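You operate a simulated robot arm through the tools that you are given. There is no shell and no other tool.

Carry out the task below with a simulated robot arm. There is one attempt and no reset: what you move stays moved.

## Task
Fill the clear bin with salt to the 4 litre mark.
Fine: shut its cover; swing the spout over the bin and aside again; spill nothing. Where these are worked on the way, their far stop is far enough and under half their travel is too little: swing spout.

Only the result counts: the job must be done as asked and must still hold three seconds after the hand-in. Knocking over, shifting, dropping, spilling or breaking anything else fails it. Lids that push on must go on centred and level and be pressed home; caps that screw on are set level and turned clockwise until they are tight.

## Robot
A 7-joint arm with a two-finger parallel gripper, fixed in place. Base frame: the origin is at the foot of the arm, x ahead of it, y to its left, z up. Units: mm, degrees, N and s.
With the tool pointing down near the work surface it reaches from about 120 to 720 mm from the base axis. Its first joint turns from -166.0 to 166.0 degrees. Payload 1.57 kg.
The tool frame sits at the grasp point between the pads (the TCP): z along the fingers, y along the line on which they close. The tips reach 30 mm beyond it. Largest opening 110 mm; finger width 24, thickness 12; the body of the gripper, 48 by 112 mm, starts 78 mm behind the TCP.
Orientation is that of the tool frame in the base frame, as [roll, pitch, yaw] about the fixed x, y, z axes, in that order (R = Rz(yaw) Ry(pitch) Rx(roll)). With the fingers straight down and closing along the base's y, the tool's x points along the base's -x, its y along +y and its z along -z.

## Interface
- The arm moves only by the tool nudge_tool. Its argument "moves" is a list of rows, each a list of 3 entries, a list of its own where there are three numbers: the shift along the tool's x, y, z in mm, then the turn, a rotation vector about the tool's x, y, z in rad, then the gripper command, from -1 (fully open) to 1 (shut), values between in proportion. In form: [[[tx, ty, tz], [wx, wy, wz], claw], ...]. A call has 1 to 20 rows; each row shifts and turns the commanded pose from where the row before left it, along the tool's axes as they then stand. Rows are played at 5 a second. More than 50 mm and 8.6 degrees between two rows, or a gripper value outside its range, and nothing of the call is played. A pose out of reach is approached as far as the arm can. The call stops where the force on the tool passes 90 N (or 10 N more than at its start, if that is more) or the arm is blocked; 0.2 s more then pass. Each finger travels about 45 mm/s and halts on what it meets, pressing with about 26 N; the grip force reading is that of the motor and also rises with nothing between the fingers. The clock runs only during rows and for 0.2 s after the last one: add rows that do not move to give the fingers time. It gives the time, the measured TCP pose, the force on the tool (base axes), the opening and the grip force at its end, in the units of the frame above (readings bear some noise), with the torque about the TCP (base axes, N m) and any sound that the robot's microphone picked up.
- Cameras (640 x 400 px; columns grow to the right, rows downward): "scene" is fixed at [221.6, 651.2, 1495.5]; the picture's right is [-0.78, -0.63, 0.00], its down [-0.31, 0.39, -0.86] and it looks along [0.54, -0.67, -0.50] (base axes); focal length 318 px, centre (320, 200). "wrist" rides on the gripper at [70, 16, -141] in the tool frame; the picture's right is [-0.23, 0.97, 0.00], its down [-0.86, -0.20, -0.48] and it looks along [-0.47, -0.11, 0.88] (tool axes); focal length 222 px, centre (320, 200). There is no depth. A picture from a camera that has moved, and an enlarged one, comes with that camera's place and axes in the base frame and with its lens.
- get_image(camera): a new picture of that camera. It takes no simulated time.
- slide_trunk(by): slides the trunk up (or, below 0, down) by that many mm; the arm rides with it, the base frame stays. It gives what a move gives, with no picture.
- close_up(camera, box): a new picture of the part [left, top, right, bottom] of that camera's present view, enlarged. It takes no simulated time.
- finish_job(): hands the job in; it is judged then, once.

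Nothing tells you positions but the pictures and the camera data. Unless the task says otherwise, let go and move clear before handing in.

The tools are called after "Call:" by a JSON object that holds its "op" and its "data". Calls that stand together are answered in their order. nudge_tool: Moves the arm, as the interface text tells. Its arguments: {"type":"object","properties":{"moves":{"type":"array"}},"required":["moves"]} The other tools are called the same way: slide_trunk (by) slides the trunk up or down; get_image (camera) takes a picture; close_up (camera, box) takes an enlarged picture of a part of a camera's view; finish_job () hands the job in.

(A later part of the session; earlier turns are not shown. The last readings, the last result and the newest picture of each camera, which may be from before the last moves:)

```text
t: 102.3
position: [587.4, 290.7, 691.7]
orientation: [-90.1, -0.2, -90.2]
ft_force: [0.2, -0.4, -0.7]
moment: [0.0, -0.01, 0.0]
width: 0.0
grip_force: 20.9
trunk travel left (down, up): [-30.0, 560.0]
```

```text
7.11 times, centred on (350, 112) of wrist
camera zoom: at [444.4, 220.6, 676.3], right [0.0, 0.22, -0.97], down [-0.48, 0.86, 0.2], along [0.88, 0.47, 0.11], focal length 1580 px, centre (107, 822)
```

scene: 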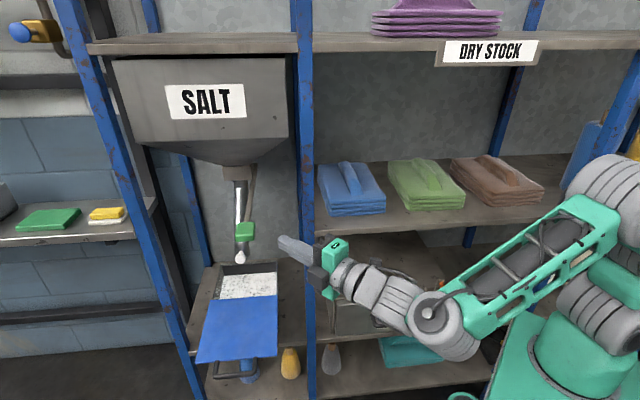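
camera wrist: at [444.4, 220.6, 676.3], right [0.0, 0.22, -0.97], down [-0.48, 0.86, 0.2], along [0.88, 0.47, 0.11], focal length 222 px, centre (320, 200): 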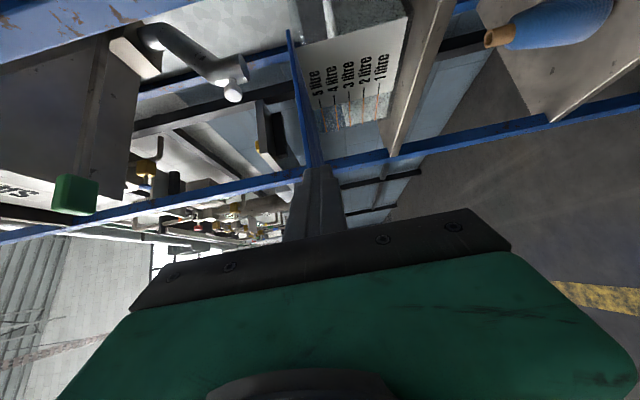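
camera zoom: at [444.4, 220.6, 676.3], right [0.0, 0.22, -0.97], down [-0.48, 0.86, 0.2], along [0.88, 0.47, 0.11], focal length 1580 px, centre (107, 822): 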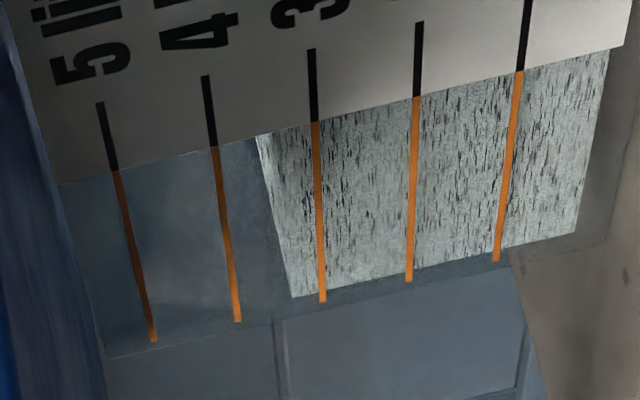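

Clear view: the surface lies between the 3 and 4 marks, but the camera is slightly above it. I'll lower it to see the surface exactly edge-on.

Call:
{"op": "nudge_tool", "data": {"moves": [[[0, 15, 0], [0, 0, 0], 1.0], [[0, 13, 0], [0, 0, 0], 1.0], [[0, 0, 0], [0, 0, 0], 1.0]]}}

Call:
{"op": "close_up", "data": {"camera": "wrist", "box": [305, 75, 395, 130]}}

```text
t: 103.1
position: [585.9, 289.9, 663.0]
orientation: [-90.1, -0.2, -90.1]
ft_force: [1.1, -0.2, -0.8]
moment: [0.03, -0.03, 0.01]
width: 0.0
grip_force: 20.8
trunk travel left (down, up): [-30.0, 560.0]
```

```text
7.11 times, centred on (350, 102) of wrist
camera zoom: at [444.3, 220.7, 648.2], right [0.0, 0.22, -0.97], down [-0.48, 0.86, 0.2], along [0.88, 0.47, 0.11], focal length 1580 px, centre (107, 893)
```

zoom: 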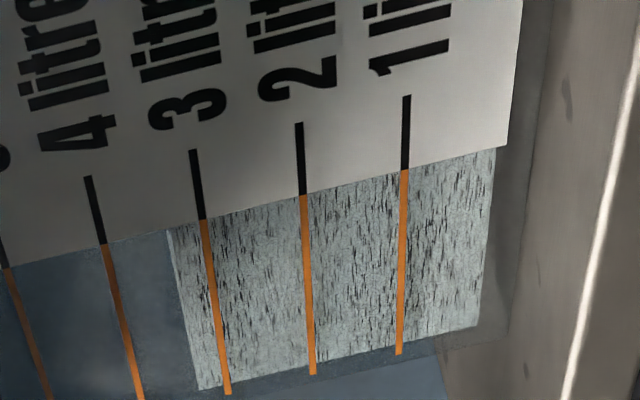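

Edge-on, the surface reads 3.34 L. That needs about 0.66 L more, or 7.7 s at this flow. I'll go back up to the lever.

Call:
{"op": "nudge_tool", "data": {"moves": [[[0, -15, 0], [0, 0, 0], 1.0], [[0, -13, 0], [0, 0, 0], 1.0]]}}

Call:
{"op": "slide_trunk", "data": {"by": 400}}

Call:
{"op": "nudge_tool", "data": {"moves": [[[0, 0, 33], [0, 0, 0], 1.0], [[0, 0, 33], [0, 0, 0], 1.0], [[0, 0, 33], [0, 0, 0], 1.0], [[0, 0, 32], [0, 0, 0], 1.0]]}}

Call:
{"op": "close_up", "data": {"camera": "scene", "box": [190, 160, 310, 300]}}

Call:
{"op": "close_up", "data": {"camera": "scene", "box": [210, 260, 290, 310]}}

```text
t: 103.7
position: [586.2, 290.4, 691.2]
orientation: [-90.1, -0.2, -90.1]
ft_force: [0.1, -0.6, -1.0]
moment: [-0.01, 0.03, -0.02]
width: 0.0
grip_force: 20.9
trunk travel left (down, up): [-30.0, 560.0]
```

```text
t: 107.6
position: [585.4, 290.9, 1090.9]
orientation: [-90.1, -0.1, -90.0]
ft_force: [0.1, -0.1, -0.7]
moment: [0.0, 0.01, 0.0]
width: 0.0
grip_force: 21.6
trunk travel left (down, up): [-430.0, 160.0]
```

```text
t: 108.6
position: [719.5, 287.8, 1092.7]
orientation: [-90.1, -0.4, -90.1]
ft_force: [0.1, -0.1, 0.5]
moment: [-0.01, 0.02, 0.0]
width: 0.1
grip_force: 21.2
trunk travel left (down, up): [-430.0, 160.0]
```

```text
2.86 times, centred on (250, 230) of scene
camera zoom: at [221.6, 651.2, 1495.5], right [-0.78, -0.63, 0.0], down [-0.31, 0.39, -0.86], along [0.54, -0.67, -0.5], focal length 909 px, centre (520, 114)
```

zoom: 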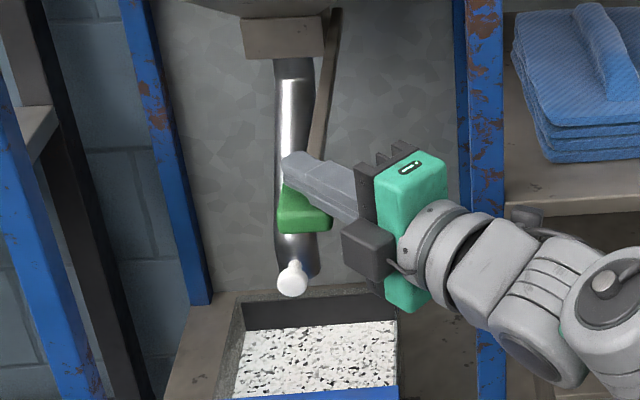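

```text
8.00 times, centred on (250, 285) of scene
camera zoom: at [221.6, 651.2, 1495.5], right [-0.78, -0.63, 0.0], down [-0.31, 0.39, -0.86], along [0.54, -0.67, -0.5], focal length 2546 px, centre (880, -480)
```

zoom: 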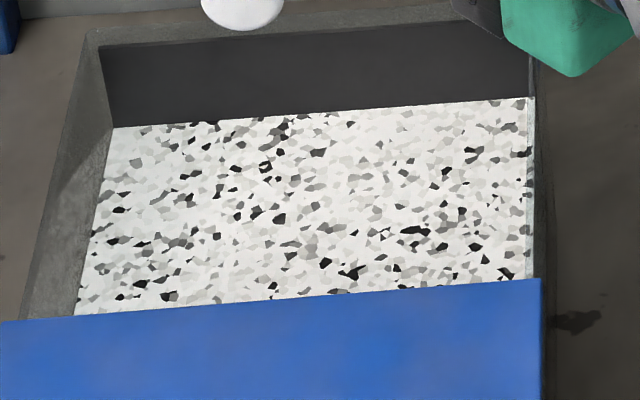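

Call:
{"op": "nudge_tool", "data": {"moves": [[[0, 23, 0], [0, 0, 0], 1.0], [[0, 23, 0], [0, 0, 0], 1.0], [[0, 0, 0], [0, 0, 0], 1.0], [[0, 0, 0], [0, 0, 0], 1.0], [[0, 0, 0], [0, 0, 0], 1.0], [[0, 0, 0], [0, 0, 0], 1.0], [[0, 0, 0], [0, 0, 0], 1.0], [[0, 0, 0], [0, 0, 0], 1.0], [[0, 0, 0], [0, 0, 0], 1.0], [[0, 0, 0], [0, 0, 0], 1.0], [[0, 0, 0], [0, 0, 0], 1.0], [[0, 0, 0], [0, 0, 0], 1.0], [[0, 0, 0], [0, 0, 0], 1.0], [[0, 0, 0], [0, 0, 0], 1.0], [[0, 0, 0], [0, 0, 0], 1.0], [[0, 0, 0], [0, 0, 0], 1.0], [[0, 0, 0], [0, 0, 0], 1.0], [[0, 0, 0], [0, 0, 0], 1.0], [[0, 0, 0], [0, 0, 0], 1.0], [[0, 0, 0], [0, 0, 0], 1.0]]}}

Call:
{"op": "close_up", "data": {"camera": "scene", "box": [210, 260, 290, 310]}}

```text
t: 112.8
position: [718.1, 289.3, 1045.7]
orientation: [-90.2, -0.1, -90.0]
ft_force: [0.4, 0.5, 1.3]
moment: [0.0, 0.03, -0.02]
width: 0.3
grip_force: 21.0
trunk travel left (down, up): [-430.0, 160.0]
```

```text
8.00 times, centred on (250, 285) of scene
camera zoom: at [221.6, 651.2, 1495.5], right [-0.78, -0.63, 0.0], down [-0.31, 0.39, -0.86], along [0.54, -0.67, -0.5], focal length 2546 px, centre (880, -480)
```

zoom: 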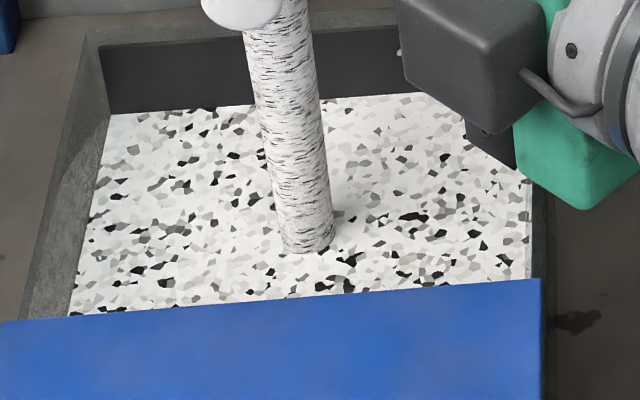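

About 13 zoomed pixels remain. I'll hold 16 more rows and release, then check the front again.

Call:
{"op": "nudge_tool", "data": {"moves": [[[0, 0, 0], [0, 0, 0], 1.0], [[0, 0, 0], [0, 0, 0], 1.0], [[0, 0, 0], [0, 0, 0], 1.0], [[0, 0, 0], [0, 0, 0], 1.0], [[0, 0, 0], [0, 0, 0], 1.0], [[0, 0, 0], [0, 0, 0], 1.0], [[0, 0, 0], [0, 0, 0], 1.0], [[0, 0, 0], [0, 0, 0], 1.0], [[0, 0, 0], [0, 0, 0], 1.0], [[0, 0, 0], [0, 0, 0], 1.0], [[0, 0, 0], [0, 0, 0], 1.0], [[0, 0, 0], [0, 0, 0], 1.0], [[0, 0, 0], [0, 0, 0], 1.0], [[0, 0, 0], [0, 0, 0], 1.0], [[0, 0, 0], [0, 0, 0], 1.0], [[0, 0, 0], [0, 0, 0], 1.0], [[0, -46, 0], [0, 0, 0], 1.0]]}}

Call:
{"op": "close_up", "data": {"camera": "scene", "box": [210, 260, 290, 310]}}

Call:
{"op": "nudge_tool", "data": {"moves": [[[0, 0, -33], [0, 0, 0], 1.0], [[0, 0, -33], [0, 0, 0], 1.0], [[0, 0, -33], [0, 0, 0], 1.0], [[0, 0, -33], [0, 0, 0], 1.0]]}}

Call:
{"op": "slide_trunk", "data": {"by": -400}}

Call:
{"op": "nudge_tool", "data": {"moves": [[[0, 9, 0], [0, 0, 0], 1.0], [[0, 8, 0], [0, 0, 0], 1.0], [[0, 0, 0], [0, 0, 0], 1.0]]}}

Call:
{"op": "close_up", "data": {"camera": "wrist", "box": [305, 75, 395, 130]}}

```text
t: 116.4
position: [717.9, 290.7, 1090.2]
orientation: [-90.2, -0.4, -90.2]
ft_force: [0.7, -0.4, -0.5]
moment: [0.04, -0.01, -0.02]
width: 0.2
grip_force: 21.1
trunk travel left (down, up): [-430.0, 160.0]
```

```text
8.00 times, centred on (250, 285) of scene
camera zoom: at [221.6, 651.2, 1495.5], right [-0.78, -0.63, 0.0], down [-0.31, 0.39, -0.86], along [0.54, -0.67, -0.5], focal length 2546 px, centre (880, -480)
```

zoom: 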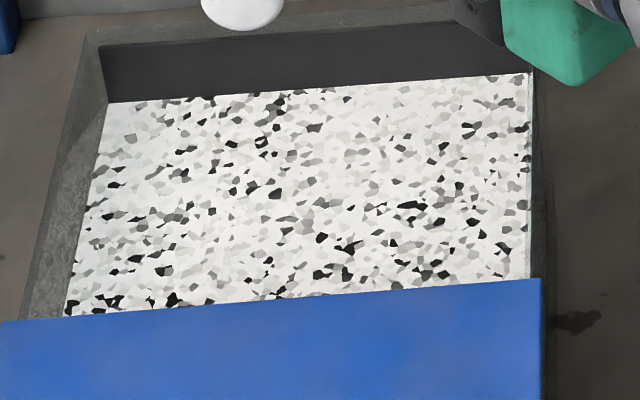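

```text
t: 117.4
position: [585.4, 290.1, 1092.3]
orientation: [-90.1, -0.2, -90.1]
ft_force: [-0.2, 0.0, -0.2]
moment: [0.01, 0.02, 0.0]
width: 0.0
grip_force: 21.1
trunk travel left (down, up): [-430.0, 160.0]
```

```text
t: 121.2
position: [583.4, 290.1, 691.7]
orientation: [-90.0, -0.3, -90.1]
ft_force: [0.0, -0.5, -0.2]
moment: [-0.01, -0.02, -0.01]
width: 0.0
grip_force: 21.2
trunk travel left (down, up): [-30.0, 560.0]
```

```text
t: 122.0
position: [584.7, 289.8, 675.1]
orientation: [-90.0, -0.2, -90.2]
ft_force: [-0.7, 1.0, 0.2]
moment: [0.05, 0.01, -0.02]
width: 0.3
grip_force: 20.8
trunk travel left (down, up): [-30.0, 560.0]
```

```text
7.11 times, centred on (350, 102) of wrist
camera zoom: at [443.6, 221.0, 659.7], right [0.0, 0.22, -0.97], down [-0.48, 0.86, 0.2], along [0.88, 0.47, 0.11], focal length 1580 px, centre (107, 893)
```

zoom: 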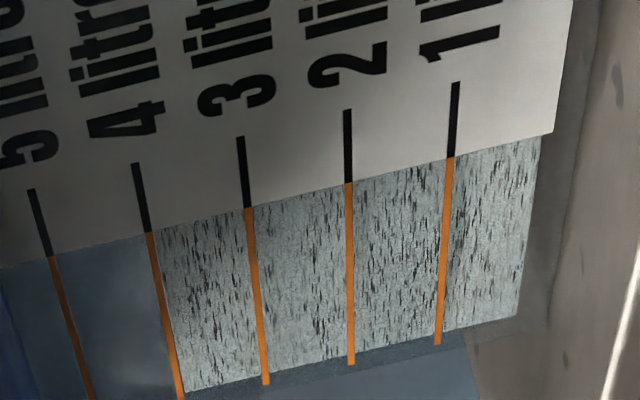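

The salt edge is now just under the 4 litre line. I'll zoom in further to measure the gap.

Call:
{"op": "close_up", "data": {"camera": "wrist", "box": [318, 100, 348, 132]}}

Call:
{"op": "close_up", "data": {"camera": "wrist", "box": [310, 95, 370, 135]}}

```text
12.50 times, centred on (333, 116) of wrist
camera zoom: at [443.6, 221.0, 659.7], right [0.0, 0.22, -0.97], down [-0.48, 0.86, 0.2], along [0.88, 0.47, 0.11], focal length 2776 px, centre (158, 1250)
```

zoom: 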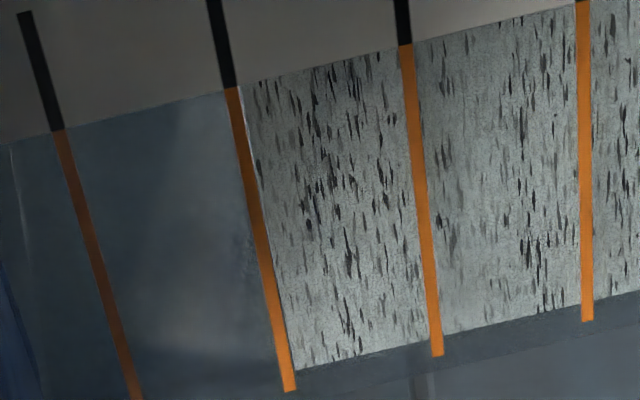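

```text
10.00 times, centred on (340, 115) of wrist
camera zoom: at [443.6, 221.0, 659.7], right [0.0, 0.22, -0.97], down [-0.48, 0.86, 0.2], along [0.88, 0.47, 0.11], focal length 2221 px, centre (120, 1050)
```

zoom: 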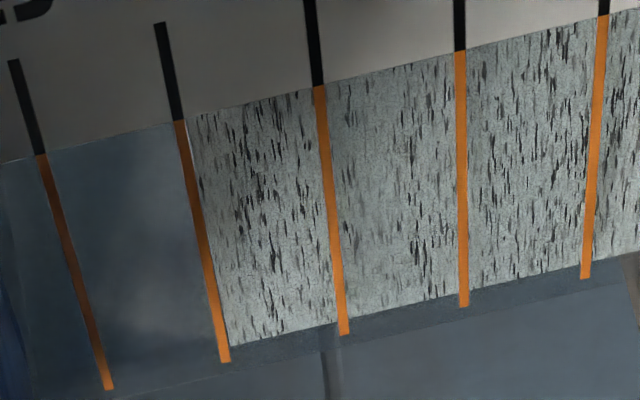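

The gap is about 0.065 L below the line. A short top-up of about 0.7 s of flow should bring it to the mark.

Call:
{"op": "nudge_tool", "data": {"moves": [[[0, -9, 0], [0, 0, 0], 1.0], [[0, -8, 0], [0, 0, 0], 1.0]]}}

Call:
{"op": "slide_trunk", "data": {"by": 400}}

Call:
{"op": "nudge_tool", "data": {"moves": [[[0, 0, 33], [0, 0, 0], 1.0], [[0, 0, 33], [0, 0, 0], 1.0], [[0, 0, 33], [0, 0, 0], 1.0], [[0, 0, 33], [0, 0, 0], 1.0]]}}

```text
t: 122.6
position: [585.6, 290.0, 692.0]
orientation: [-90.1, -0.3, -90.1]
ft_force: [0.5, -0.4, 0.4]
moment: [0.02, 0.04, -0.01]
width: 0.1
grip_force: 21.4
trunk travel left (down, up): [-30.0, 560.0]
```

```text
t: 126.4
position: [585.5, 289.6, 1092.0]
orientation: [-90.1, -0.2, -90.1]
ft_force: [-0.2, 0.5, 0.5]
moment: [-0.01, -0.03, 0.01]
width: 0.0
grip_force: 21.3
trunk travel left (down, up): [-430.0, 160.0]
```

```text
t: 127.4
position: [719.7, 289.7, 1091.9]
orientation: [-90.1, -0.2, -90.1]
ft_force: [0.2, 0.4, -0.1]
moment: [0.0, 0.01, 0.0]
width: 0.0
grip_force: 21.3
trunk travel left (down, up): [-430.0, 160.0]
```

Back over the pad. A short press, hold three rows, then release.

Call:
{"op": "nudge_tool", "data": {"moves": [[[0, 23, 0], [0, 0, 0], 1.0], [[0, 23, 0], [0, 0, 0], 1.0], [[0, 0, 0], [0, 0, 0], 1.0], [[0, 0, 0], [0, 0, 0], 1.0], [[0, 0, 0], [0, 0, 0], 1.0], [[0, -46, 0], [0, 0, 0], 1.0]]}}

Call:
{"op": "close_up", "data": {"camera": "scene", "box": [210, 260, 290, 310]}}

Call:
{"op": "nudge_tool", "data": {"moves": [[[0, 0, -33], [0, 0, 0], 1.0], [[0, 0, -33], [0, 0, 0], 1.0], [[0, 0, -33], [0, 0, 0], 1.0], [[0, 0, -33], [0, 0, 0], 1.0]]}}

Call:
{"op": "slide_trunk", "data": {"by": -400}}

Call:
{"op": "nudge_tool", "data": {"moves": [[[0, 9, 0], [0, 0, 0], 1.0], [[0, 8, 0], [0, 0, 0], 1.0], [[0, 0, 0], [0, 0, 0], 1.0]]}}

Call:
{"op": "close_up", "data": {"camera": "wrist", "box": [318, 100, 348, 132]}}

Call:
{"op": "close_up", "data": {"camera": "wrist", "box": [305, 75, 395, 130]}}

```text
t: 128.8
position: [718.3, 290.9, 1091.7]
orientation: [-90.2, -0.3, -90.1]
ft_force: [-0.6, -0.6, 0.0]
moment: [0.01, -0.05, -0.01]
width: 0.1
grip_force: 21.2
trunk travel left (down, up): [-430.0, 160.0]
```

```text
8.00 times, centred on (250, 285) of scene
camera zoom: at [221.6, 651.2, 1495.5], right [-0.78, -0.63, 0.0], down [-0.31, 0.39, -0.86], along [0.54, -0.67, -0.5], focal length 2546 px, centre (880, -480)
```

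zoom: 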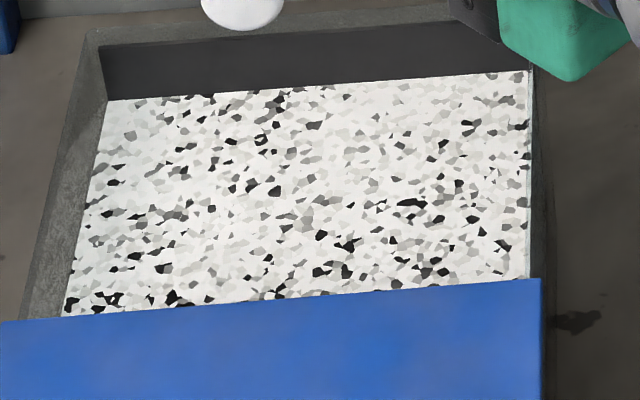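

```text
t: 129.8
position: [586.2, 289.8, 1093.5]
orientation: [-90.1, -0.2, -90.1]
ft_force: [0.7, 0.5, -0.6]
moment: [0.0, -0.04, 0.01]
width: 0.0
grip_force: 21.4
trunk travel left (down, up): [-430.0, 160.0]
```

```text
t: 133.7
position: [585.9, 289.8, 692.9]
orientation: [-90.1, -0.3, -90.2]
ft_force: [-0.2, 0.2, 0.7]
moment: [0.02, 0.03, 0.01]
width: 0.1
grip_force: 21.3
trunk travel left (down, up): [-30.0, 560.0]
```

```text
t: 134.4
position: [586.2, 290.2, 675.5]
orientation: [-90.1, -0.3, -90.1]
ft_force: [0.0, 0.2, -0.4]
moment: [0.01, 0.0, -0.01]
width: 0.1
grip_force: 21.7
trunk travel left (down, up): [-30.0, 560.0]
```

```text
12.50 times, centred on (333, 116) of wrist
camera zoom: at [444.1, 220.7, 660.1], right [0.0, 0.22, -0.97], down [-0.48, 0.86, 0.2], along [0.88, 0.47, 0.11], focal length 2776 px, centre (158, 1250)
```

zoom: 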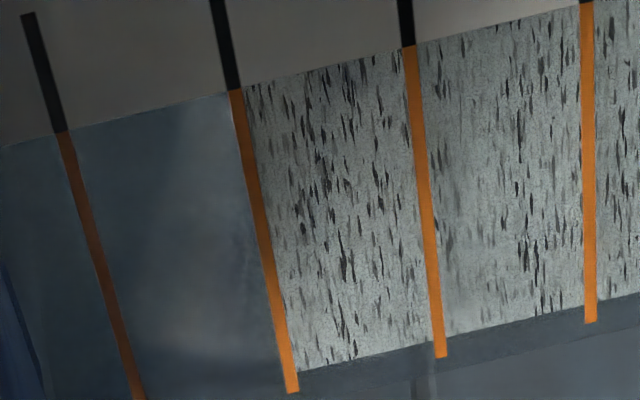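

```text
7.11 times, centred on (350, 102) of wrist
camera zoom: at [444.1, 220.7, 660.1], right [0.0, 0.22, -0.97], down [-0.48, 0.86, 0.2], along [0.88, 0.47, 0.11], focal length 1580 px, centre (107, 893)
```

zoom: 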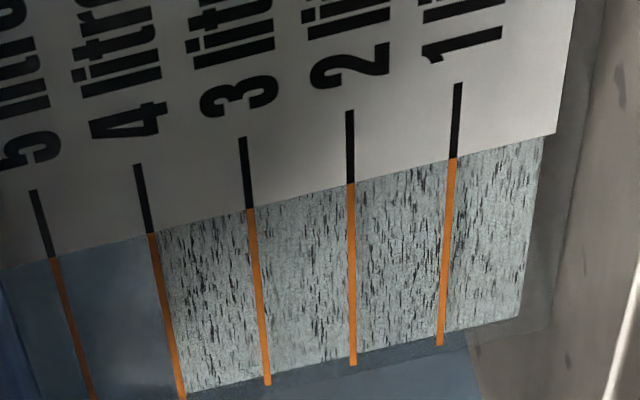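

The salt edge now meets the 4 litre line. One more magnified check.

Call:
{"op": "close_up", "data": {"camera": "wrist", "box": [322, 104, 338, 116]}}

Call:
{"op": "close_up", "data": {"camera": "wrist", "box": [324, 118, 340, 132]}}

```text
16.00 times, centred on (330, 110) of wrist
camera zoom: at [444.1, 220.7, 660.1], right [0.0, 0.22, -0.97], down [-0.48, 0.86, 0.2], along [0.88, 0.47, 0.11], focal length 3554 px, centre (160, 1640)
```

zoom: 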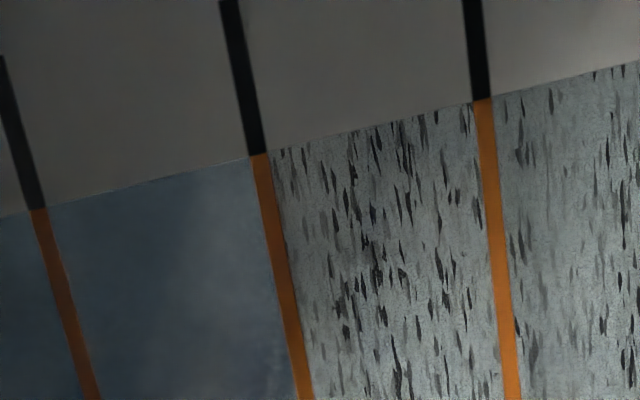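

```text
16.00 times, centred on (332, 125) of wrist
camera zoom: at [444.1, 220.7, 660.1], right [0.0, 0.22, -0.97], down [-0.48, 0.86, 0.2], along [0.88, 0.47, 0.11], focal length 3554 px, centre (128, 1400)
```

zoom: 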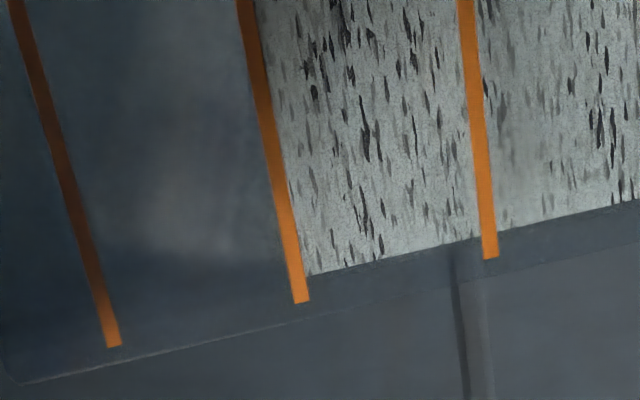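

The surface is still about 0.045 L under the line's centre, so one last very short top-up (two rows) is worthwhile.

Call:
{"op": "nudge_tool", "data": {"moves": [[[0, -9, 0], [0, 0, 0], 1.0], [[0, -8, 0], [0, 0, 0], 1.0]]}}

Call:
{"op": "slide_trunk", "data": {"by": 400}}

Call:
{"op": "nudge_tool", "data": {"moves": [[[0, 0, 33], [0, 0, 0], 1.0], [[0, 0, 33], [0, 0, 0], 1.0], [[0, 0, 33], [0, 0, 0], 1.0], [[0, 0, 33], [0, 0, 0], 1.0], [[0, 0, 0], [0, 0, 0], 1.0]]}}

Call:
{"op": "nudge_tool", "data": {"moves": [[[0, 23, 0], [0, 0, 0], 1.0], [[0, 23, 0], [0, 0, 0], 1.0], [[0, 0, 0], [0, 0, 0], 1.0], [[0, 0, 0], [0, 0, 0], 1.0], [[0, -46, 0], [0, 0, 0], 1.0]]}}

Call:
{"op": "close_up", "data": {"camera": "scene", "box": [210, 260, 290, 310]}}

Call:
{"op": "close_up", "data": {"camera": "scene", "box": [190, 160, 310, 300]}}

```text
t: 135.1
position: [585.9, 289.6, 692.8]
orientation: [-90.1, -0.3, -90.0]
ft_force: [-0.6, -0.8, 0.1]
moment: [-0.03, 0.01, 0.04]
width: 0.2
grip_force: 21.2
trunk travel left (down, up): [-30.0, 560.0]
```

```text
t: 138.9
position: [586.4, 289.6, 1093.1]
orientation: [-90.1, -0.2, -90.2]
ft_force: [-0.4, 1.1, -1.0]
moment: [0.01, -0.01, -0.03]
width: 0.1
grip_force: 21.3
trunk travel left (down, up): [-430.0, 160.0]
```

```text
t: 140.1
position: [717.5, 289.3, 1091.4]
orientation: [-90.2, -0.1, -90.2]
ft_force: [-0.2, 0.6, -0.2]
moment: [-0.02, -0.01, 0.0]
width: 0.0
grip_force: 21.3
trunk travel left (down, up): [-430.0, 160.0]
```

```text
t: 141.3
position: [718.1, 290.1, 1091.2]
orientation: [-90.2, -0.2, -90.1]
ft_force: [0.7, 0.4, -0.1]
moment: [-0.01, -0.03, -0.05]
width: 0.0
grip_force: 21.5
trunk travel left (down, up): [-430.0, 160.0]
```

```text
8.00 times, centred on (250, 285) of scene
camera zoom: at [221.6, 651.2, 1495.5], right [-0.78, -0.63, 0.0], down [-0.31, 0.39, -0.86], along [0.54, -0.67, -0.5], focal length 2546 px, centre (880, -480)
```

zoom: 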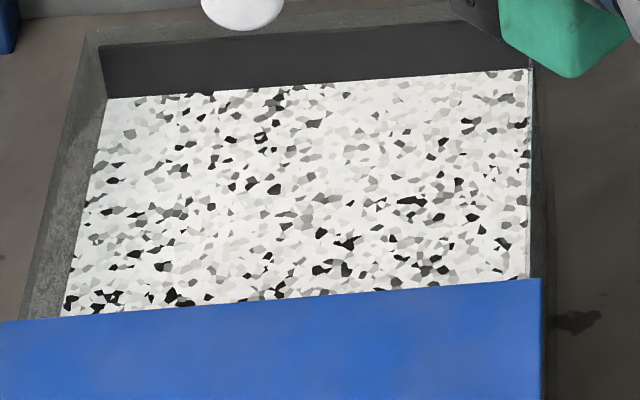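

```text
2.86 times, centred on (250, 230) of scene
camera zoom: at [221.6, 651.2, 1495.5], right [-0.78, -0.63, 0.0], down [-0.31, 0.39, -0.86], along [0.54, -0.67, -0.5], focal length 909 px, centre (520, 114)
```

zoom: 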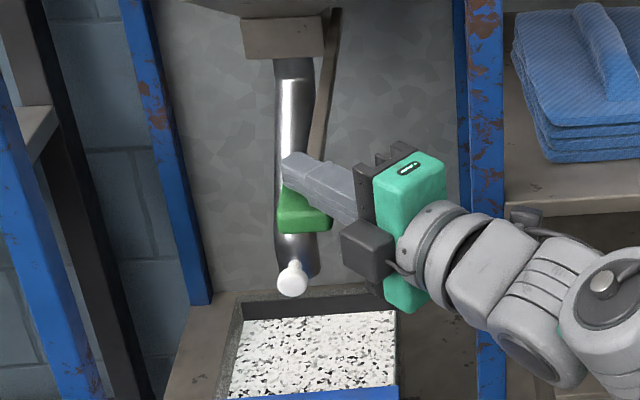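

The level is now at the mark. Next the spout must swing aside. The knob at this end can only be gripped from the front-left, with the wrist camera on the left so it clears the post. I'll back off, lower the trunk, and roll the tool 180° in free space.

Call:
{"op": "nudge_tool", "data": {"moves": [[[0, 0, -33], [0, 0, 0], 1.0], [[0, 0, -33], [0, 0, 0], 1.0], [[0, 0, -33], [0, 0, 0], 1.0], [[0, 0, -33], [0, 0, 0], 1.0]]}}

Call:
{"op": "slide_trunk", "data": {"by": -180}}

Call:
{"op": "nudge_tool", "data": {"moves": [[[0, 0, 0], [0, 0, 0.1428], 0.5], [[0, 0, 0], [0, 0, 0.1428], 0.0], [[0, 0, 0], [0, 0, 0.1428], 0.0], [[0, 0, 0], [0, 0, 0.1428], 0.0], [[0, 0, 0], [0, 0, 0.1428], 0.0], [[0, 0, 0], [0, 0, 0.1428], 0.0], [[0, 0, 0], [0, 0, 0.1428], 0.0], [[0, 0, 0], [0, 0, 0.1428], 0.0], [[0, 0, 0], [0, 0, 0.1428], 0.0], [[0, 0, 0], [0, 0, 0.1428], 0.0], [[0, 0, 0], [0, 0, 0.1428], 0.0]]}}

Call:
{"op": "nudge_tool", "data": {"moves": [[[0, 0, 0], [0, 0, 0.1428], 0.0], [[0, 0, 0], [0, 0, 0.1428], 0.0], [[0, 0, 0], [0, 0, 0.1428], 0.0], [[0, 0, 0], [0, 0, 0.1428], 0.0], [[0, 0, 0], [0, 0, 0.1428], 0.0], [[0, 0, 0], [0, 0, 0.1428], 0.0], [[0, 0, 0], [0, 0, 0.1428], 0.0], [[0, 0, 0], [0, 0, 0.1428], 0.0], [[0, 0, 0], [0, 0, 0.1428], 0.0], [[0, 0, 0], [0, 0, 0.1428], 0.0], [[0, 0, 0], [0, 0, 0.1428], 0.0]]}}

Call:
{"op": "get_image", "data": {"camera": "scene"}}

Call:
{"op": "get_image", "data": {"camera": "wrist"}}

```text
t: 142.3
position: [586.1, 290.9, 1091.7]
orientation: [-90.0, -0.2, -90.1]
ft_force: [0.7, 0.9, -0.1]
moment: [-0.05, -0.02, -0.02]
width: 0.0
grip_force: 20.9
trunk travel left (down, up): [-430.0, 160.0]
```

```text
t: 144.3
position: [585.6, 289.6, 911.6]
orientation: [-90.0, -0.2, -90.1]
ft_force: [0.5, 0.2, 0.2]
moment: [0.01, -0.03, 0.05]
width: 0.0
grip_force: 21.4
trunk travel left (down, up): [-250.0, 340.0]
```

```text
t: 146.7
position: [586.4, 290.0, 910.9]
orientation: [26.1, 90.0, 26.0]
ft_force: [-0.3, 0.9, 0.2]
moment: [0.0, 0.01, 0.0]
width: 55.2
grip_force: 0.0
trunk travel left (down, up): [-250.0, 340.0]
```

```text
t: 149.1
position: [585.9, 290.8, 912.3]
orientation: [90.1, 0.1, 89.9]
ft_force: [-0.4, -0.2, -0.1]
moment: [0.02, -0.01, 0.01]
width: 55.0
grip_force: 0.0
trunk travel left (down, up): [-250.0, 340.0]
```

```text
taken
```

scene: 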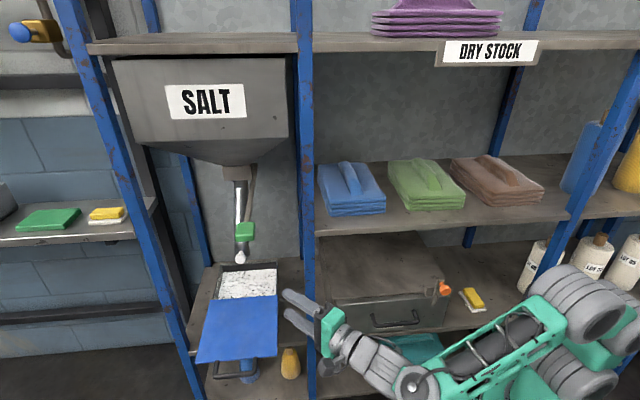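

```text
taken
camera wrist: at [444.5, 360.1, 928.8], right [0.0, -0.23, 0.97], down [-0.48, -0.85, -0.2], along [0.88, -0.47, -0.11], focal length 222 px, centre (320, 200)
```

wrist: 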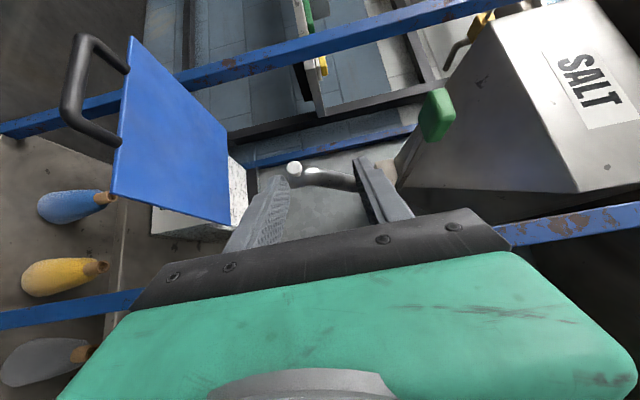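

The roll worked, and the knob again triangulates to (898, 205, 836). I'll approach from the front, staying left of the post.

Call:
{"op": "nudge_tool", "data": {"moves": [[[-12.5, -19.3, 28.5], [0, 0, 0], 0.0], [[-12.5, -19.3, 28.5], [0, 0, 0], 0.0], [[-12.5, -19.3, 28.5], [0, 0, 0], 0.0], [[-12.5, -19.3, 28.5], [0, 0, 0], 0.0]]}}

Call:
{"op": "nudge_tool", "data": {"moves": [[[0, 0, 36], [0, 0, 0], 0.0], [[0, 0, 36], [0, 0, 0], 0.0], [[0, 0, 36], [0, 0, 0], 0.0], [[0, 0, 36], [0, 0, 0], 0.0]]}}

Call:
{"op": "close_up", "data": {"camera": "scene", "box": [200, 190, 360, 310]}}

Call:
{"op": "get_image", "data": {"camera": "wrist"}}

```text
t: 150.1
position: [699.1, 239.0, 834.7]
orientation: [90.1, 0.4, 89.9]
ft_force: [-0.1, -0.1, 0.5]
moment: [0.0, 0.04, 0.01]
width: 55.2
grip_force: 0.0
trunk travel left (down, up): [-250.0, 340.0]
```

```text
t: 151.1
position: [844.5, 239.8, 833.6]
orientation: [90.1, 0.2, 89.9]
ft_force: [0.0, 0.0, 0.9]
moment: [0.0, 0.02, 0.0]
width: 54.9
grip_force: 0.0
trunk travel left (down, up): [-250.0, 340.0]
```

```text
3.33 times, centred on (280, 250) of scene
camera zoom: at [221.6, 651.2, 1495.5], right [-0.78, -0.63, 0.0], down [-0.31, 0.39, -0.86], along [0.54, -0.67, -0.5], focal length 1061 px, centre (453, 33)
```

zoom: 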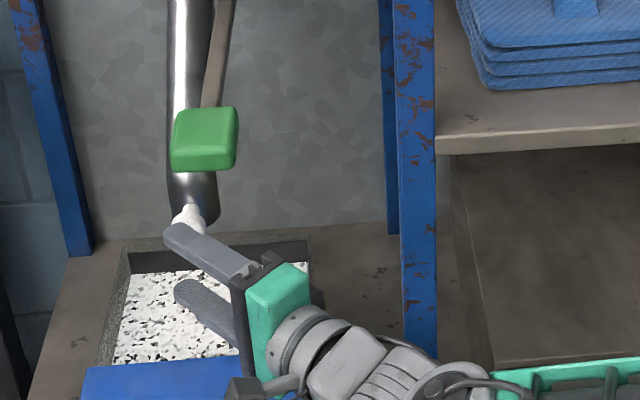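

```text
taken
camera wrist: at [703.0, 309.7, 850.9], right [0.0, -0.22, 0.97], down [-0.48, -0.86, -0.19], along [0.88, -0.47, -0.11], focal length 222 px, centre (320, 200)
```

wrist: 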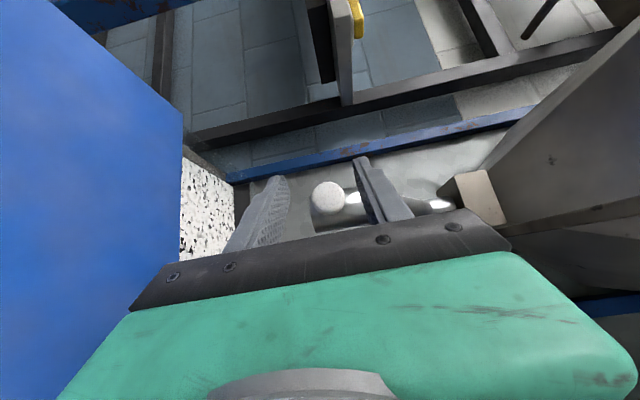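

The knob is between the fingers' heights. I'll shift right to line up, then go forward onto it.

Call:
{"op": "nudge_tool", "data": {"moves": [[[-18, 0.5, 0], [0, 0, 0], 0.0], [[-17, 0.5, 0], [0, 0, 0], 0.0]]}}

Call:
{"op": "nudge_tool", "data": {"moves": [[[0, 0, 12], [0, 0, 0], 0.0], [[0, 0, 12], [0, 0, 0], 0.0]]}}

Call:
{"op": "close_up", "data": {"camera": "wrist", "box": [220, 120, 460, 260]}}

Call:
{"op": "close_up", "data": {"camera": "scene", "box": [210, 210, 340, 310]}}

```text
t: 151.7
position: [844.6, 204.3, 834.4]
orientation: [90.3, 0.3, 89.9]
ft_force: [-0.2, -0.1, -0.7]
moment: [0.02, 0.0, 0.01]
width: 54.8
grip_force: 0.1
trunk travel left (down, up): [-250.0, 340.0]
```

```text
t: 152.3
position: [868.0, 204.2, 835.0]
orientation: [90.0, 0.2, 89.8]
ft_force: [0.6, -0.5, 0.3]
moment: [0.0, 0.0, 0.0]
width: 55.1
grip_force: 0.0
trunk travel left (down, up): [-250.0, 340.0]
```

```text
2.67 times, centred on (340, 190) of wrist
camera zoom: at [726.3, 274.3, 852.0], right [0.0, -0.22, 0.97], down [-0.48, -0.86, -0.19], along [0.88, -0.47, -0.11], focal length 592 px, centre (267, 227)
```

zoom: 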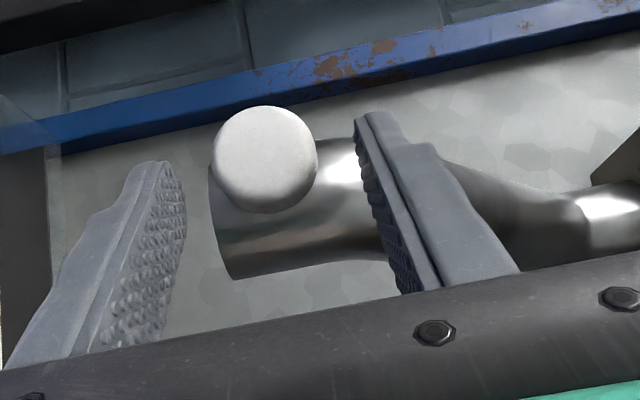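

```text
4.00 times, centred on (275, 260) of scene
camera zoom: at [221.6, 651.2, 1495.5], right [-0.78, -0.63, 0.0], down [-0.31, 0.39, -0.86], along [0.54, -0.67, -0.5], focal length 1273 px, centre (500, -40)
```

zoom: 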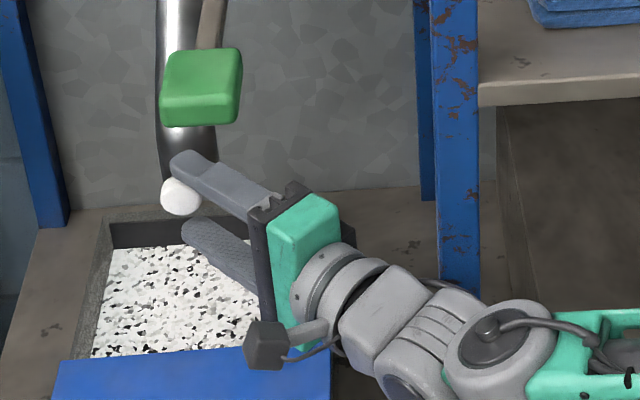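

Call:
{"op": "nudge_tool", "data": {"moves": [[[0, 0, 10], [0, 0, 0], 0.0], [[0, 0, 0], [0, 0, 0], 0.0]]}}

Call:
{"op": "close_up", "data": {"camera": "wrist", "box": [220, 120, 460, 260]}}

```text
t: 152.9
position: [877.7, 205.3, 835.1]
orientation: [90.2, 0.3, 89.9]
ft_force: [-0.7, -0.5, -0.1]
moment: [0.01, 0.0, -0.01]
width: 55.1
grip_force: 0.1
trunk travel left (down, up): [-250.0, 340.0]
```

```text
2.67 times, centred on (340, 190) of wrist
camera zoom: at [736.3, 274.7, 852.3], right [0.0, -0.22, 0.97], down [-0.48, -0.86, -0.19], along [0.88, -0.47, -0.11], focal length 592 px, centre (267, 227)
```

zoom: 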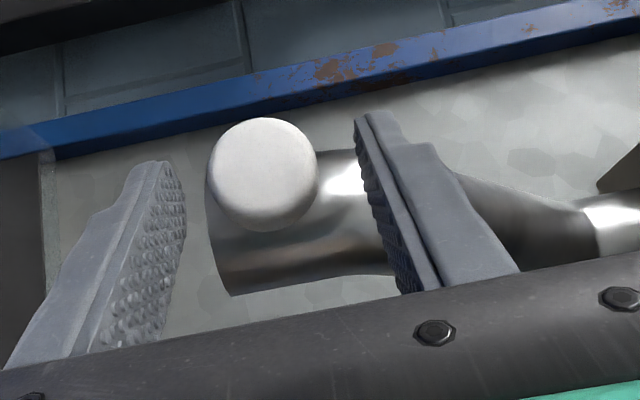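

Call:
{"op": "nudge_tool", "data": {"moves": [[[0, 0, 0], [0, 0, 0], 0.3], [[0, 0, 0], [0, 0, 0], 0.5], [[0, 0, 0], [0, 0, 0], 0.7], [[0, 0, 0], [0, 0, 0], 0.9], [[0, 0, 0], [0, 0, 0], 0.9]]}}

Call:
{"op": "close_up", "data": {"camera": "wrist", "box": [220, 120, 460, 260]}}

Call:
{"op": "close_up", "data": {"camera": "scene", "box": [210, 210, 340, 310]}}

```text
t: 154.1
position: [878.0, 204.9, 834.3]
orientation: [90.1, 0.2, 89.9]
ft_force: [-0.3, -0.7, -1.3]
moment: [0.0, 0.06, 0.05]
width: 31.4
grip_force: 40.5
trunk travel left (down, up): [-250.0, 340.0]
```

```text
2.67 times, centred on (340, 190) of wrist
camera zoom: at [736.2, 274.6, 851.9], right [0.0, -0.22, 0.97], down [-0.48, -0.86, -0.19], along [0.88, -0.47, -0.11], focal length 592 px, centre (267, 227)
```

zoom: 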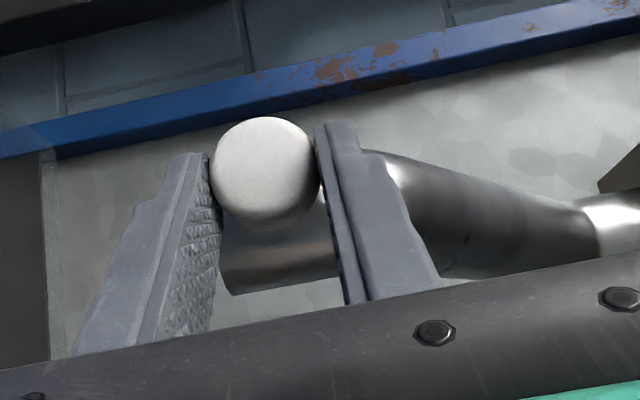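

```text
4.00 times, centred on (275, 260) of scene
camera zoom: at [221.6, 651.2, 1495.5], right [-0.78, -0.63, 0.0], down [-0.31, 0.39, -0.86], along [0.54, -0.67, -0.5], focal length 1273 px, centre (500, -40)
```

zoom: 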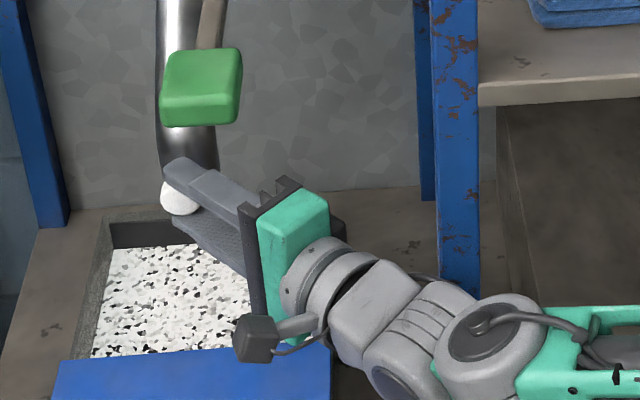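

The knob is gripped. I'll drag it back along its arc, turning the tool right as I go, in small steps.

Call:
{"op": "nudge_tool", "data": {"moves": [[[-8.4, 0, -9.1], [0, -0.0698, 0], 0.9], [[0, 0, 0], [0, 0, 0], 0.9]]}}

Call:
{"op": "nudge_tool", "data": {"moves": [[[-9.7, 0, -7.7], [0, -0.0698, 0], 0.9], [[0, 0, 0], [0, 0, 0], 0.9]]}}

Call:
{"op": "close_up", "data": {"camera": "scene", "box": [210, 210, 340, 310]}}

```text
t: 154.7
position: [868.4, 197.6, 835.3]
orientation: [90.2, 0.3, 86.0]
ft_force: [5.2, 2.7, -0.2]
moment: [0.06, -0.02, 0.9]
width: 31.3
grip_force: 37.1
trunk travel left (down, up): [-250.0, 340.0]
```

```text
t: 155.3
position: [861.1, 189.2, 834.8]
orientation: [90.1, 0.3, 82.0]
ft_force: [5.1, 6.0, 2.0]
moment: [0.01, 0.0, 1.29]
width: 31.1
grip_force: 39.4
trunk travel left (down, up): [-250.0, 340.0]
```

```text
4.00 times, centred on (275, 260) of scene
camera zoom: at [221.6, 651.2, 1495.5], right [-0.78, -0.63, 0.0], down [-0.31, 0.39, -0.86], along [0.54, -0.67, -0.5], focal length 1273 px, centre (500, -40)
```

zoom: 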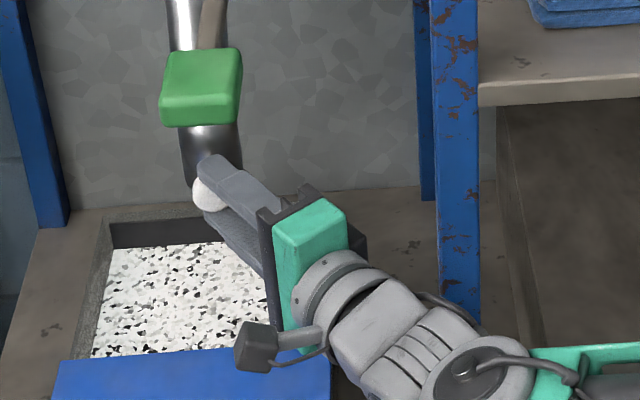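

Call:
{"op": "nudge_tool", "data": {"moves": [[[-10.5, 0, -6.1], [0, -0.0698, 0], 0.9], [[0, 0, 0], [0, 0, 0], 0.9]]}}

Call:
{"op": "nudge_tool", "data": {"moves": [[[-11.8, 0, -4.4], [0, -0.0524, 0], 0.9], [[0, 0, 0], [0, 0, 0], 0.9]]}}

Call:
{"op": "close_up", "data": {"camera": "scene", "box": [210, 210, 340, 310]}}

Call:
{"op": "get_image", "data": {"camera": "wrist"}}

```text
t: 155.9
position: [853.6, 179.3, 834.9]
orientation: [90.2, 0.3, 78.1]
ft_force: [1.5, 7.7, 1.1]
moment: [0.03, -0.06, 1.34]
width: 31.1
grip_force: 40.4
trunk travel left (down, up): [-250.0, 340.0]
```

```text
t: 156.5
position: [845.9, 168.4, 835.0]
orientation: [90.0, 0.2, 75.0]
ft_force: [-0.8, 8.9, -0.2]
moment: [0.0, -0.07, 1.32]
width: 31.4
grip_force: 39.9
trunk travel left (down, up): [-250.0, 340.0]
```

```text
4.00 times, centred on (275, 260) of scene
camera zoom: at [221.6, 651.2, 1495.5], right [-0.78, -0.63, 0.0], down [-0.31, 0.39, -0.86], along [0.54, -0.67, -0.5], focal length 1273 px, centre (500, -40)
```

zoom: 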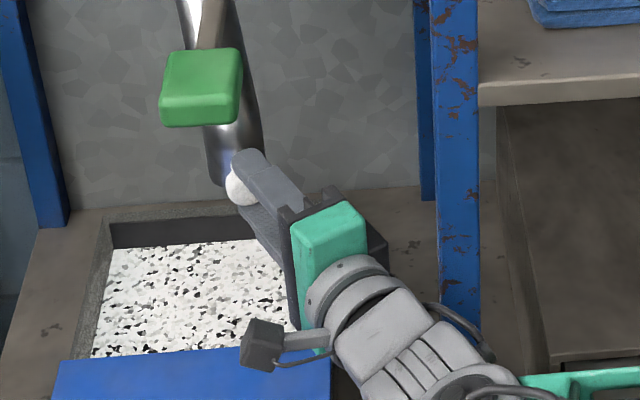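

```text
taken
camera wrist: at [727.2, 272.8, 851.5], right [-0.06, -0.21, 0.97], down [-0.68, -0.7, -0.19], along [0.73, -0.68, -0.11], focal length 222 px, centre (320, 200)
```

wrist: 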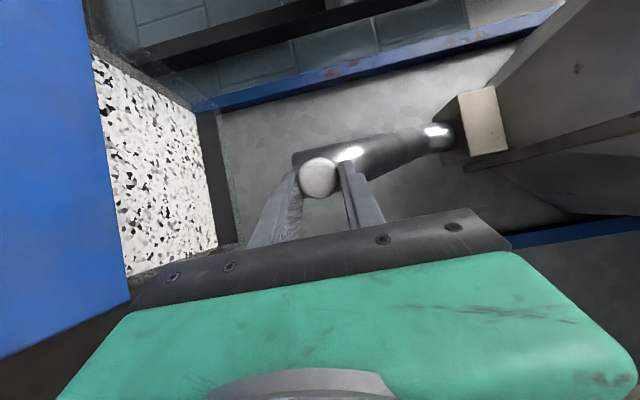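

Call:
{"op": "nudge_tool", "data": {"moves": [[[-11.8, 0, -2.7], [0, -0.0698, 0], 0.9], [[0, 0, 0], [0, 0, 0], 0.9]]}}

Call:
{"op": "nudge_tool", "data": {"moves": [[[-9.4, 0, -0.8], [0, -0.035, 0], 0.9], [[0, 0, 0], [0, 0, 0], 0.9]]}}

Call:
{"op": "close_up", "data": {"camera": "scene", "box": [210, 210, 340, 310]}}

```text
t: 157.1
position: [840.5, 156.5, 835.2]
orientation: [90.0, 0.3, 70.9]
ft_force: [-3.0, 8.5, 0.5]
moment: [-0.06, -0.04, 1.23]
width: 31.0
grip_force: 39.9
trunk travel left (down, up): [-250.0, 340.0]
```

```text
t: 157.7
position: [837.3, 147.6, 834.4]
orientation: [90.0, 0.3, 69.0]
ft_force: [-1.4, 8.5, 0.7]
moment: [0.03, 0.03, 1.25]
width: 31.3
grip_force: 40.6
trunk travel left (down, up): [-250.0, 340.0]
```

```text
4.00 times, centred on (275, 260) of scene
camera zoom: at [221.6, 651.2, 1495.5], right [-0.78, -0.63, 0.0], down [-0.31, 0.39, -0.86], along [0.54, -0.67, -0.5], focal length 1273 px, centre (500, -40)
```

zoom: 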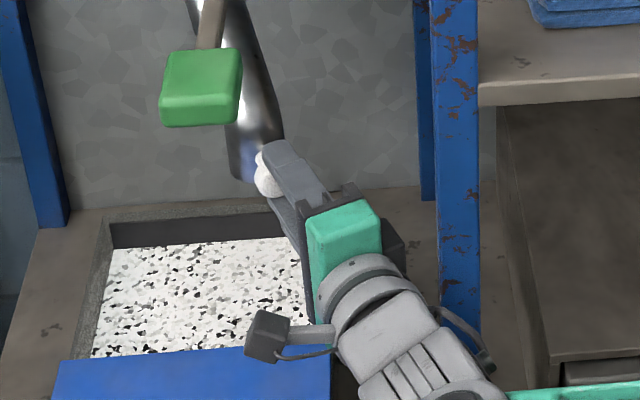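

Now I'll release, shift left away from the post, and back out.

Call:
{"op": "nudge_tool", "data": {"moves": [[[0, 0, 0], [0, 0, 0], 0.4], [[0, 0, 0], [0, 0, 0], 0.2], [[0, 0, 0], [0, 0, 0], 0.0], [[0, 0, 0], [0, 0, 0], 0.0], [[0, 0, -15], [0, 0, 0], 0.0], [[12, 0, -15], [0, 0, 0], 0.0], [[15, 0, -12], [0, 0, 0], 0.0]]}}

Call:
{"op": "close_up", "data": {"camera": "scene", "box": [210, 180, 340, 310]}}

Call:
{"op": "nudge_tool", "data": {"moves": [[[6, 0, -30], [0, 0.122, 0], 0.0], [[6, 0, -35], [0, 0.122, 0], 0.0], [[6, 0, -35], [0, 0.122, 0], 0.0], [[0, 0, -40], [0, 0, 0], 0.0], [[0, 0, -40], [0, 0, 0], 0.0]]}}

Call:
{"op": "get_image", "data": {"camera": "scene"}}

```text
t: 159.3
position: [806.1, 187.9, 836.0]
orientation: [90.0, 0.3, 68.9]
ft_force: [1.0, -0.1, -0.4]
moment: [-0.01, -0.04, 0.03]
width: 54.9
grip_force: 0.0
trunk travel left (down, up): [-250.0, 340.0]
```

```text
3.08 times, centred on (275, 245) of scene
camera zoom: at [221.6, 651.2, 1495.5], right [-0.78, -0.63, 0.0], down [-0.31, 0.39, -0.86], along [0.54, -0.67, -0.5], focal length 979 px, centre (458, 62)
```

zoom: 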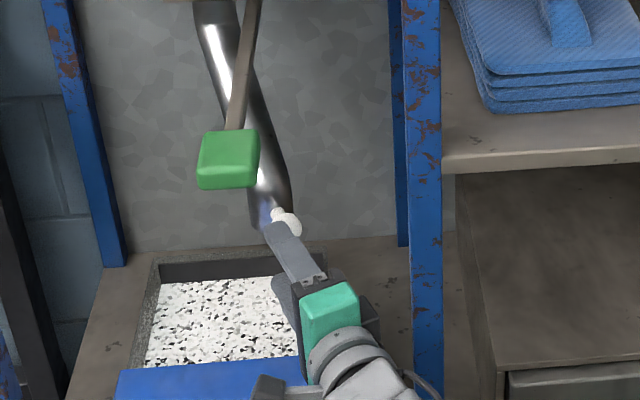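

```text
t: 160.5
position: [634.1, 229.2, 835.5]
orientation: [90.1, 0.3, 89.9]
ft_force: [1.0, 0.9, 0.4]
moment: [0.01, -0.03, -0.01]
width: 54.9
grip_force: 0.1
trunk travel left (down, up): [-250.0, 340.0]
```

```text
taken
```

scene: 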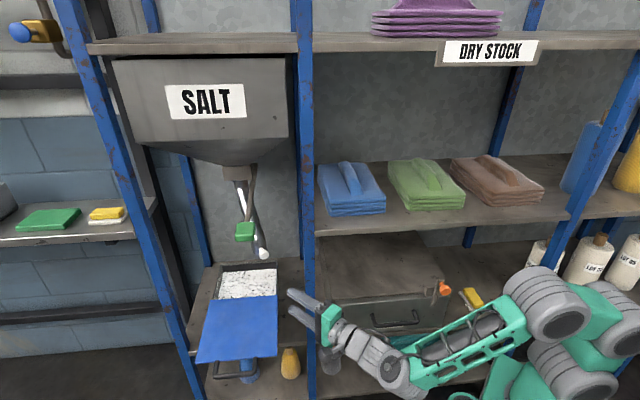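

The spout is partly back. I'll roll the tool back in free space before entering the neighbouring bay again.

Call:
{"op": "nudge_tool", "data": {"moves": [[[0, 0, -10], [0, 0, -0.1428], 0.0], [[0, 0, -10], [0, 0, -0.1428], 0.0], [[0, 0, 0], [0, 0, -0.1428], 0.0], [[0, 0, 0], [0, 0, -0.1428], 0.0], [[0, 0, 0], [0, 0, -0.1428], 0.0], [[0, 0, 0], [0, 0, -0.1428], 0.0], [[0, 0, 0], [0, 0, -0.1428], 0.0], [[0, 0, 0], [0, 0, -0.1428], 0.0], [[0, 0, 0], [0, 0, -0.1428], 0.0], [[0, 0, 0], [0, 0, -0.1428], 0.0], [[0, 0, 0], [0, 0, -0.1428], 0.0]]}}

Call:
{"op": "nudge_tool", "data": {"moves": [[[0, 0, 0], [0, 0, -0.1428], 0.0], [[0, 0, 0], [0, 0, -0.1428], 0.0], [[0, 0, 0], [0, 0, -0.1428], 0.0], [[0, 0, 0], [0, 0, -0.1428], 0.0], [[0, 0, 0], [0, 0, -0.1428], 0.0], [[0, 0, 0], [0, 0, -0.1428], 0.0], [[0, 0, 0], [0, 0, -0.1428], 0.0], [[0, 0, 0], [0, 0, -0.1428], 0.0], [[0, 0, 0], [0, 0, -0.1428], 0.0], [[0, 0, 0], [0, 0, -0.1428], 0.0], [[0, 0, 0], [0, 0, -0.1428], 0.0]]}}

```text
t: 162.9
position: [615.1, 229.3, 835.3]
orientation: [-107.7, 89.6, -107.8]
ft_force: [-0.5, 0.6, 0.3]
moment: [0.04, -0.03, 0.03]
width: 55.0
grip_force: 0.0
trunk travel left (down, up): [-250.0, 340.0]
```

```text
t: 165.3
position: [614.8, 229.1, 837.0]
orientation: [-90.1, -0.2, -90.1]
ft_force: [-0.3, 0.5, 0.9]
moment: [-0.01, -0.01, -0.04]
width: 55.1
grip_force: 0.2
trunk travel left (down, up): [-250.0, 340.0]
```

Call:
{"op": "nudge_tool", "data": {"moves": [[[41, 0.3, -13], [0, 0, 0], 0.0], [[41, 0.3, -13], [0, 0, 0], 0.0], [[41, 0.3, -13], [0, 0, 0], 0.0], [[0, 0, 0], [0, -0.1135, 0], 0.0], [[0, 0, 0], [0, -0.1135, 0], 0.0], [[0, 0, 0], [0.0875, 0, 0], 0.0], [[0, 0, 0], [0.0875, 0, 0], 0.0]]}}

Call:
{"op": "nudge_tool", "data": {"moves": [[[38.1, 4.1, 23.5], [0, 0, 0], 0.0], [[38.1, 4.1, 23.5], [0, 0, 0], 0.0], [[13.5, 4, 22.7], [0, 0, 0], 0.0], [[13.5, 4, 22.7], [0, 0, 0], 0.0]]}}

Call:
{"op": "nudge_tool", "data": {"moves": [[[0, 0, 0], [0, -0.1203, 0.0213], 0.0], [[0, 0, 0], [0, -0.1203, 0.0213], 0.0], [[0, 0, 0], [0, -0.1203, 0.0213], 0.0]]}}

Call:
{"op": "get_image", "data": {"camera": "wrist"}}

Call:
{"op": "get_image", "data": {"camera": "scene"}}

```text
t: 166.9
position: [575.0, 105.8, 831.1]
orientation: [-80.0, -0.2, -77.3]
ft_force: [-0.7, -0.1, 0.0]
moment: [0.05, -0.02, -0.03]
width: 55.2
grip_force: 0.0
out of reach, approached as far as the arm can: row 5
trunk travel left (down, up): [-250.0, 340.0]
```

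```text
t: 167.9
position: [690.9, 26.2, 832.2]
orientation: [-80.1, -0.3, -77.1]
ft_force: [-0.6, -0.5, -0.6]
moment: [0.01, 0.03, 0.01]
width: 54.8
grip_force: 0.0
trunk travel left (down, up): [-250.0, 340.0]
```

```text
t: 168.7
position: [690.8, 26.5, 831.3]
orientation: [-80.2, -0.2, -56.1]
ft_force: [0.6, -0.3, 0.3]
moment: [0.0, 0.05, -0.02]
width: 55.1
grip_force: 0.1
trunk travel left (down, up): [-250.0, 340.0]
```

```text
taken
camera wrist: at [615.3, -107.2, 792.2], right [0.01, 0.28, -0.96], down [-0.9, 0.43, 0.11], along [0.44, 0.86, 0.26], focal length 222 px, centre (320, 200)
```

wrist: 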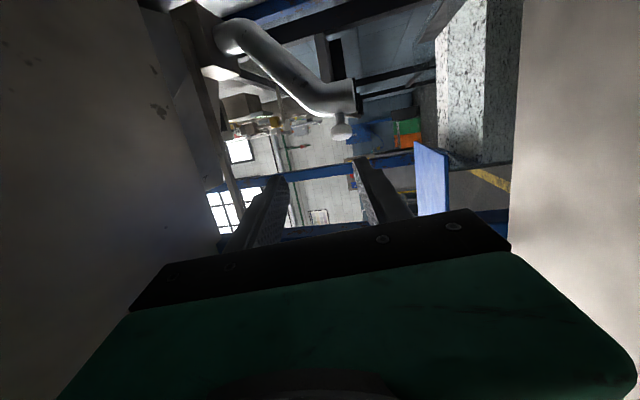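

```text
taken
```

scene: 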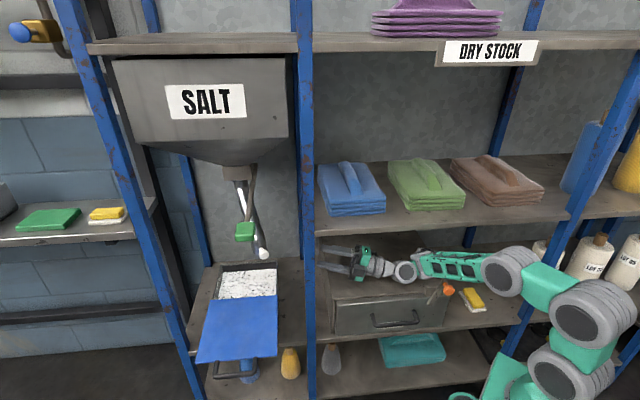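

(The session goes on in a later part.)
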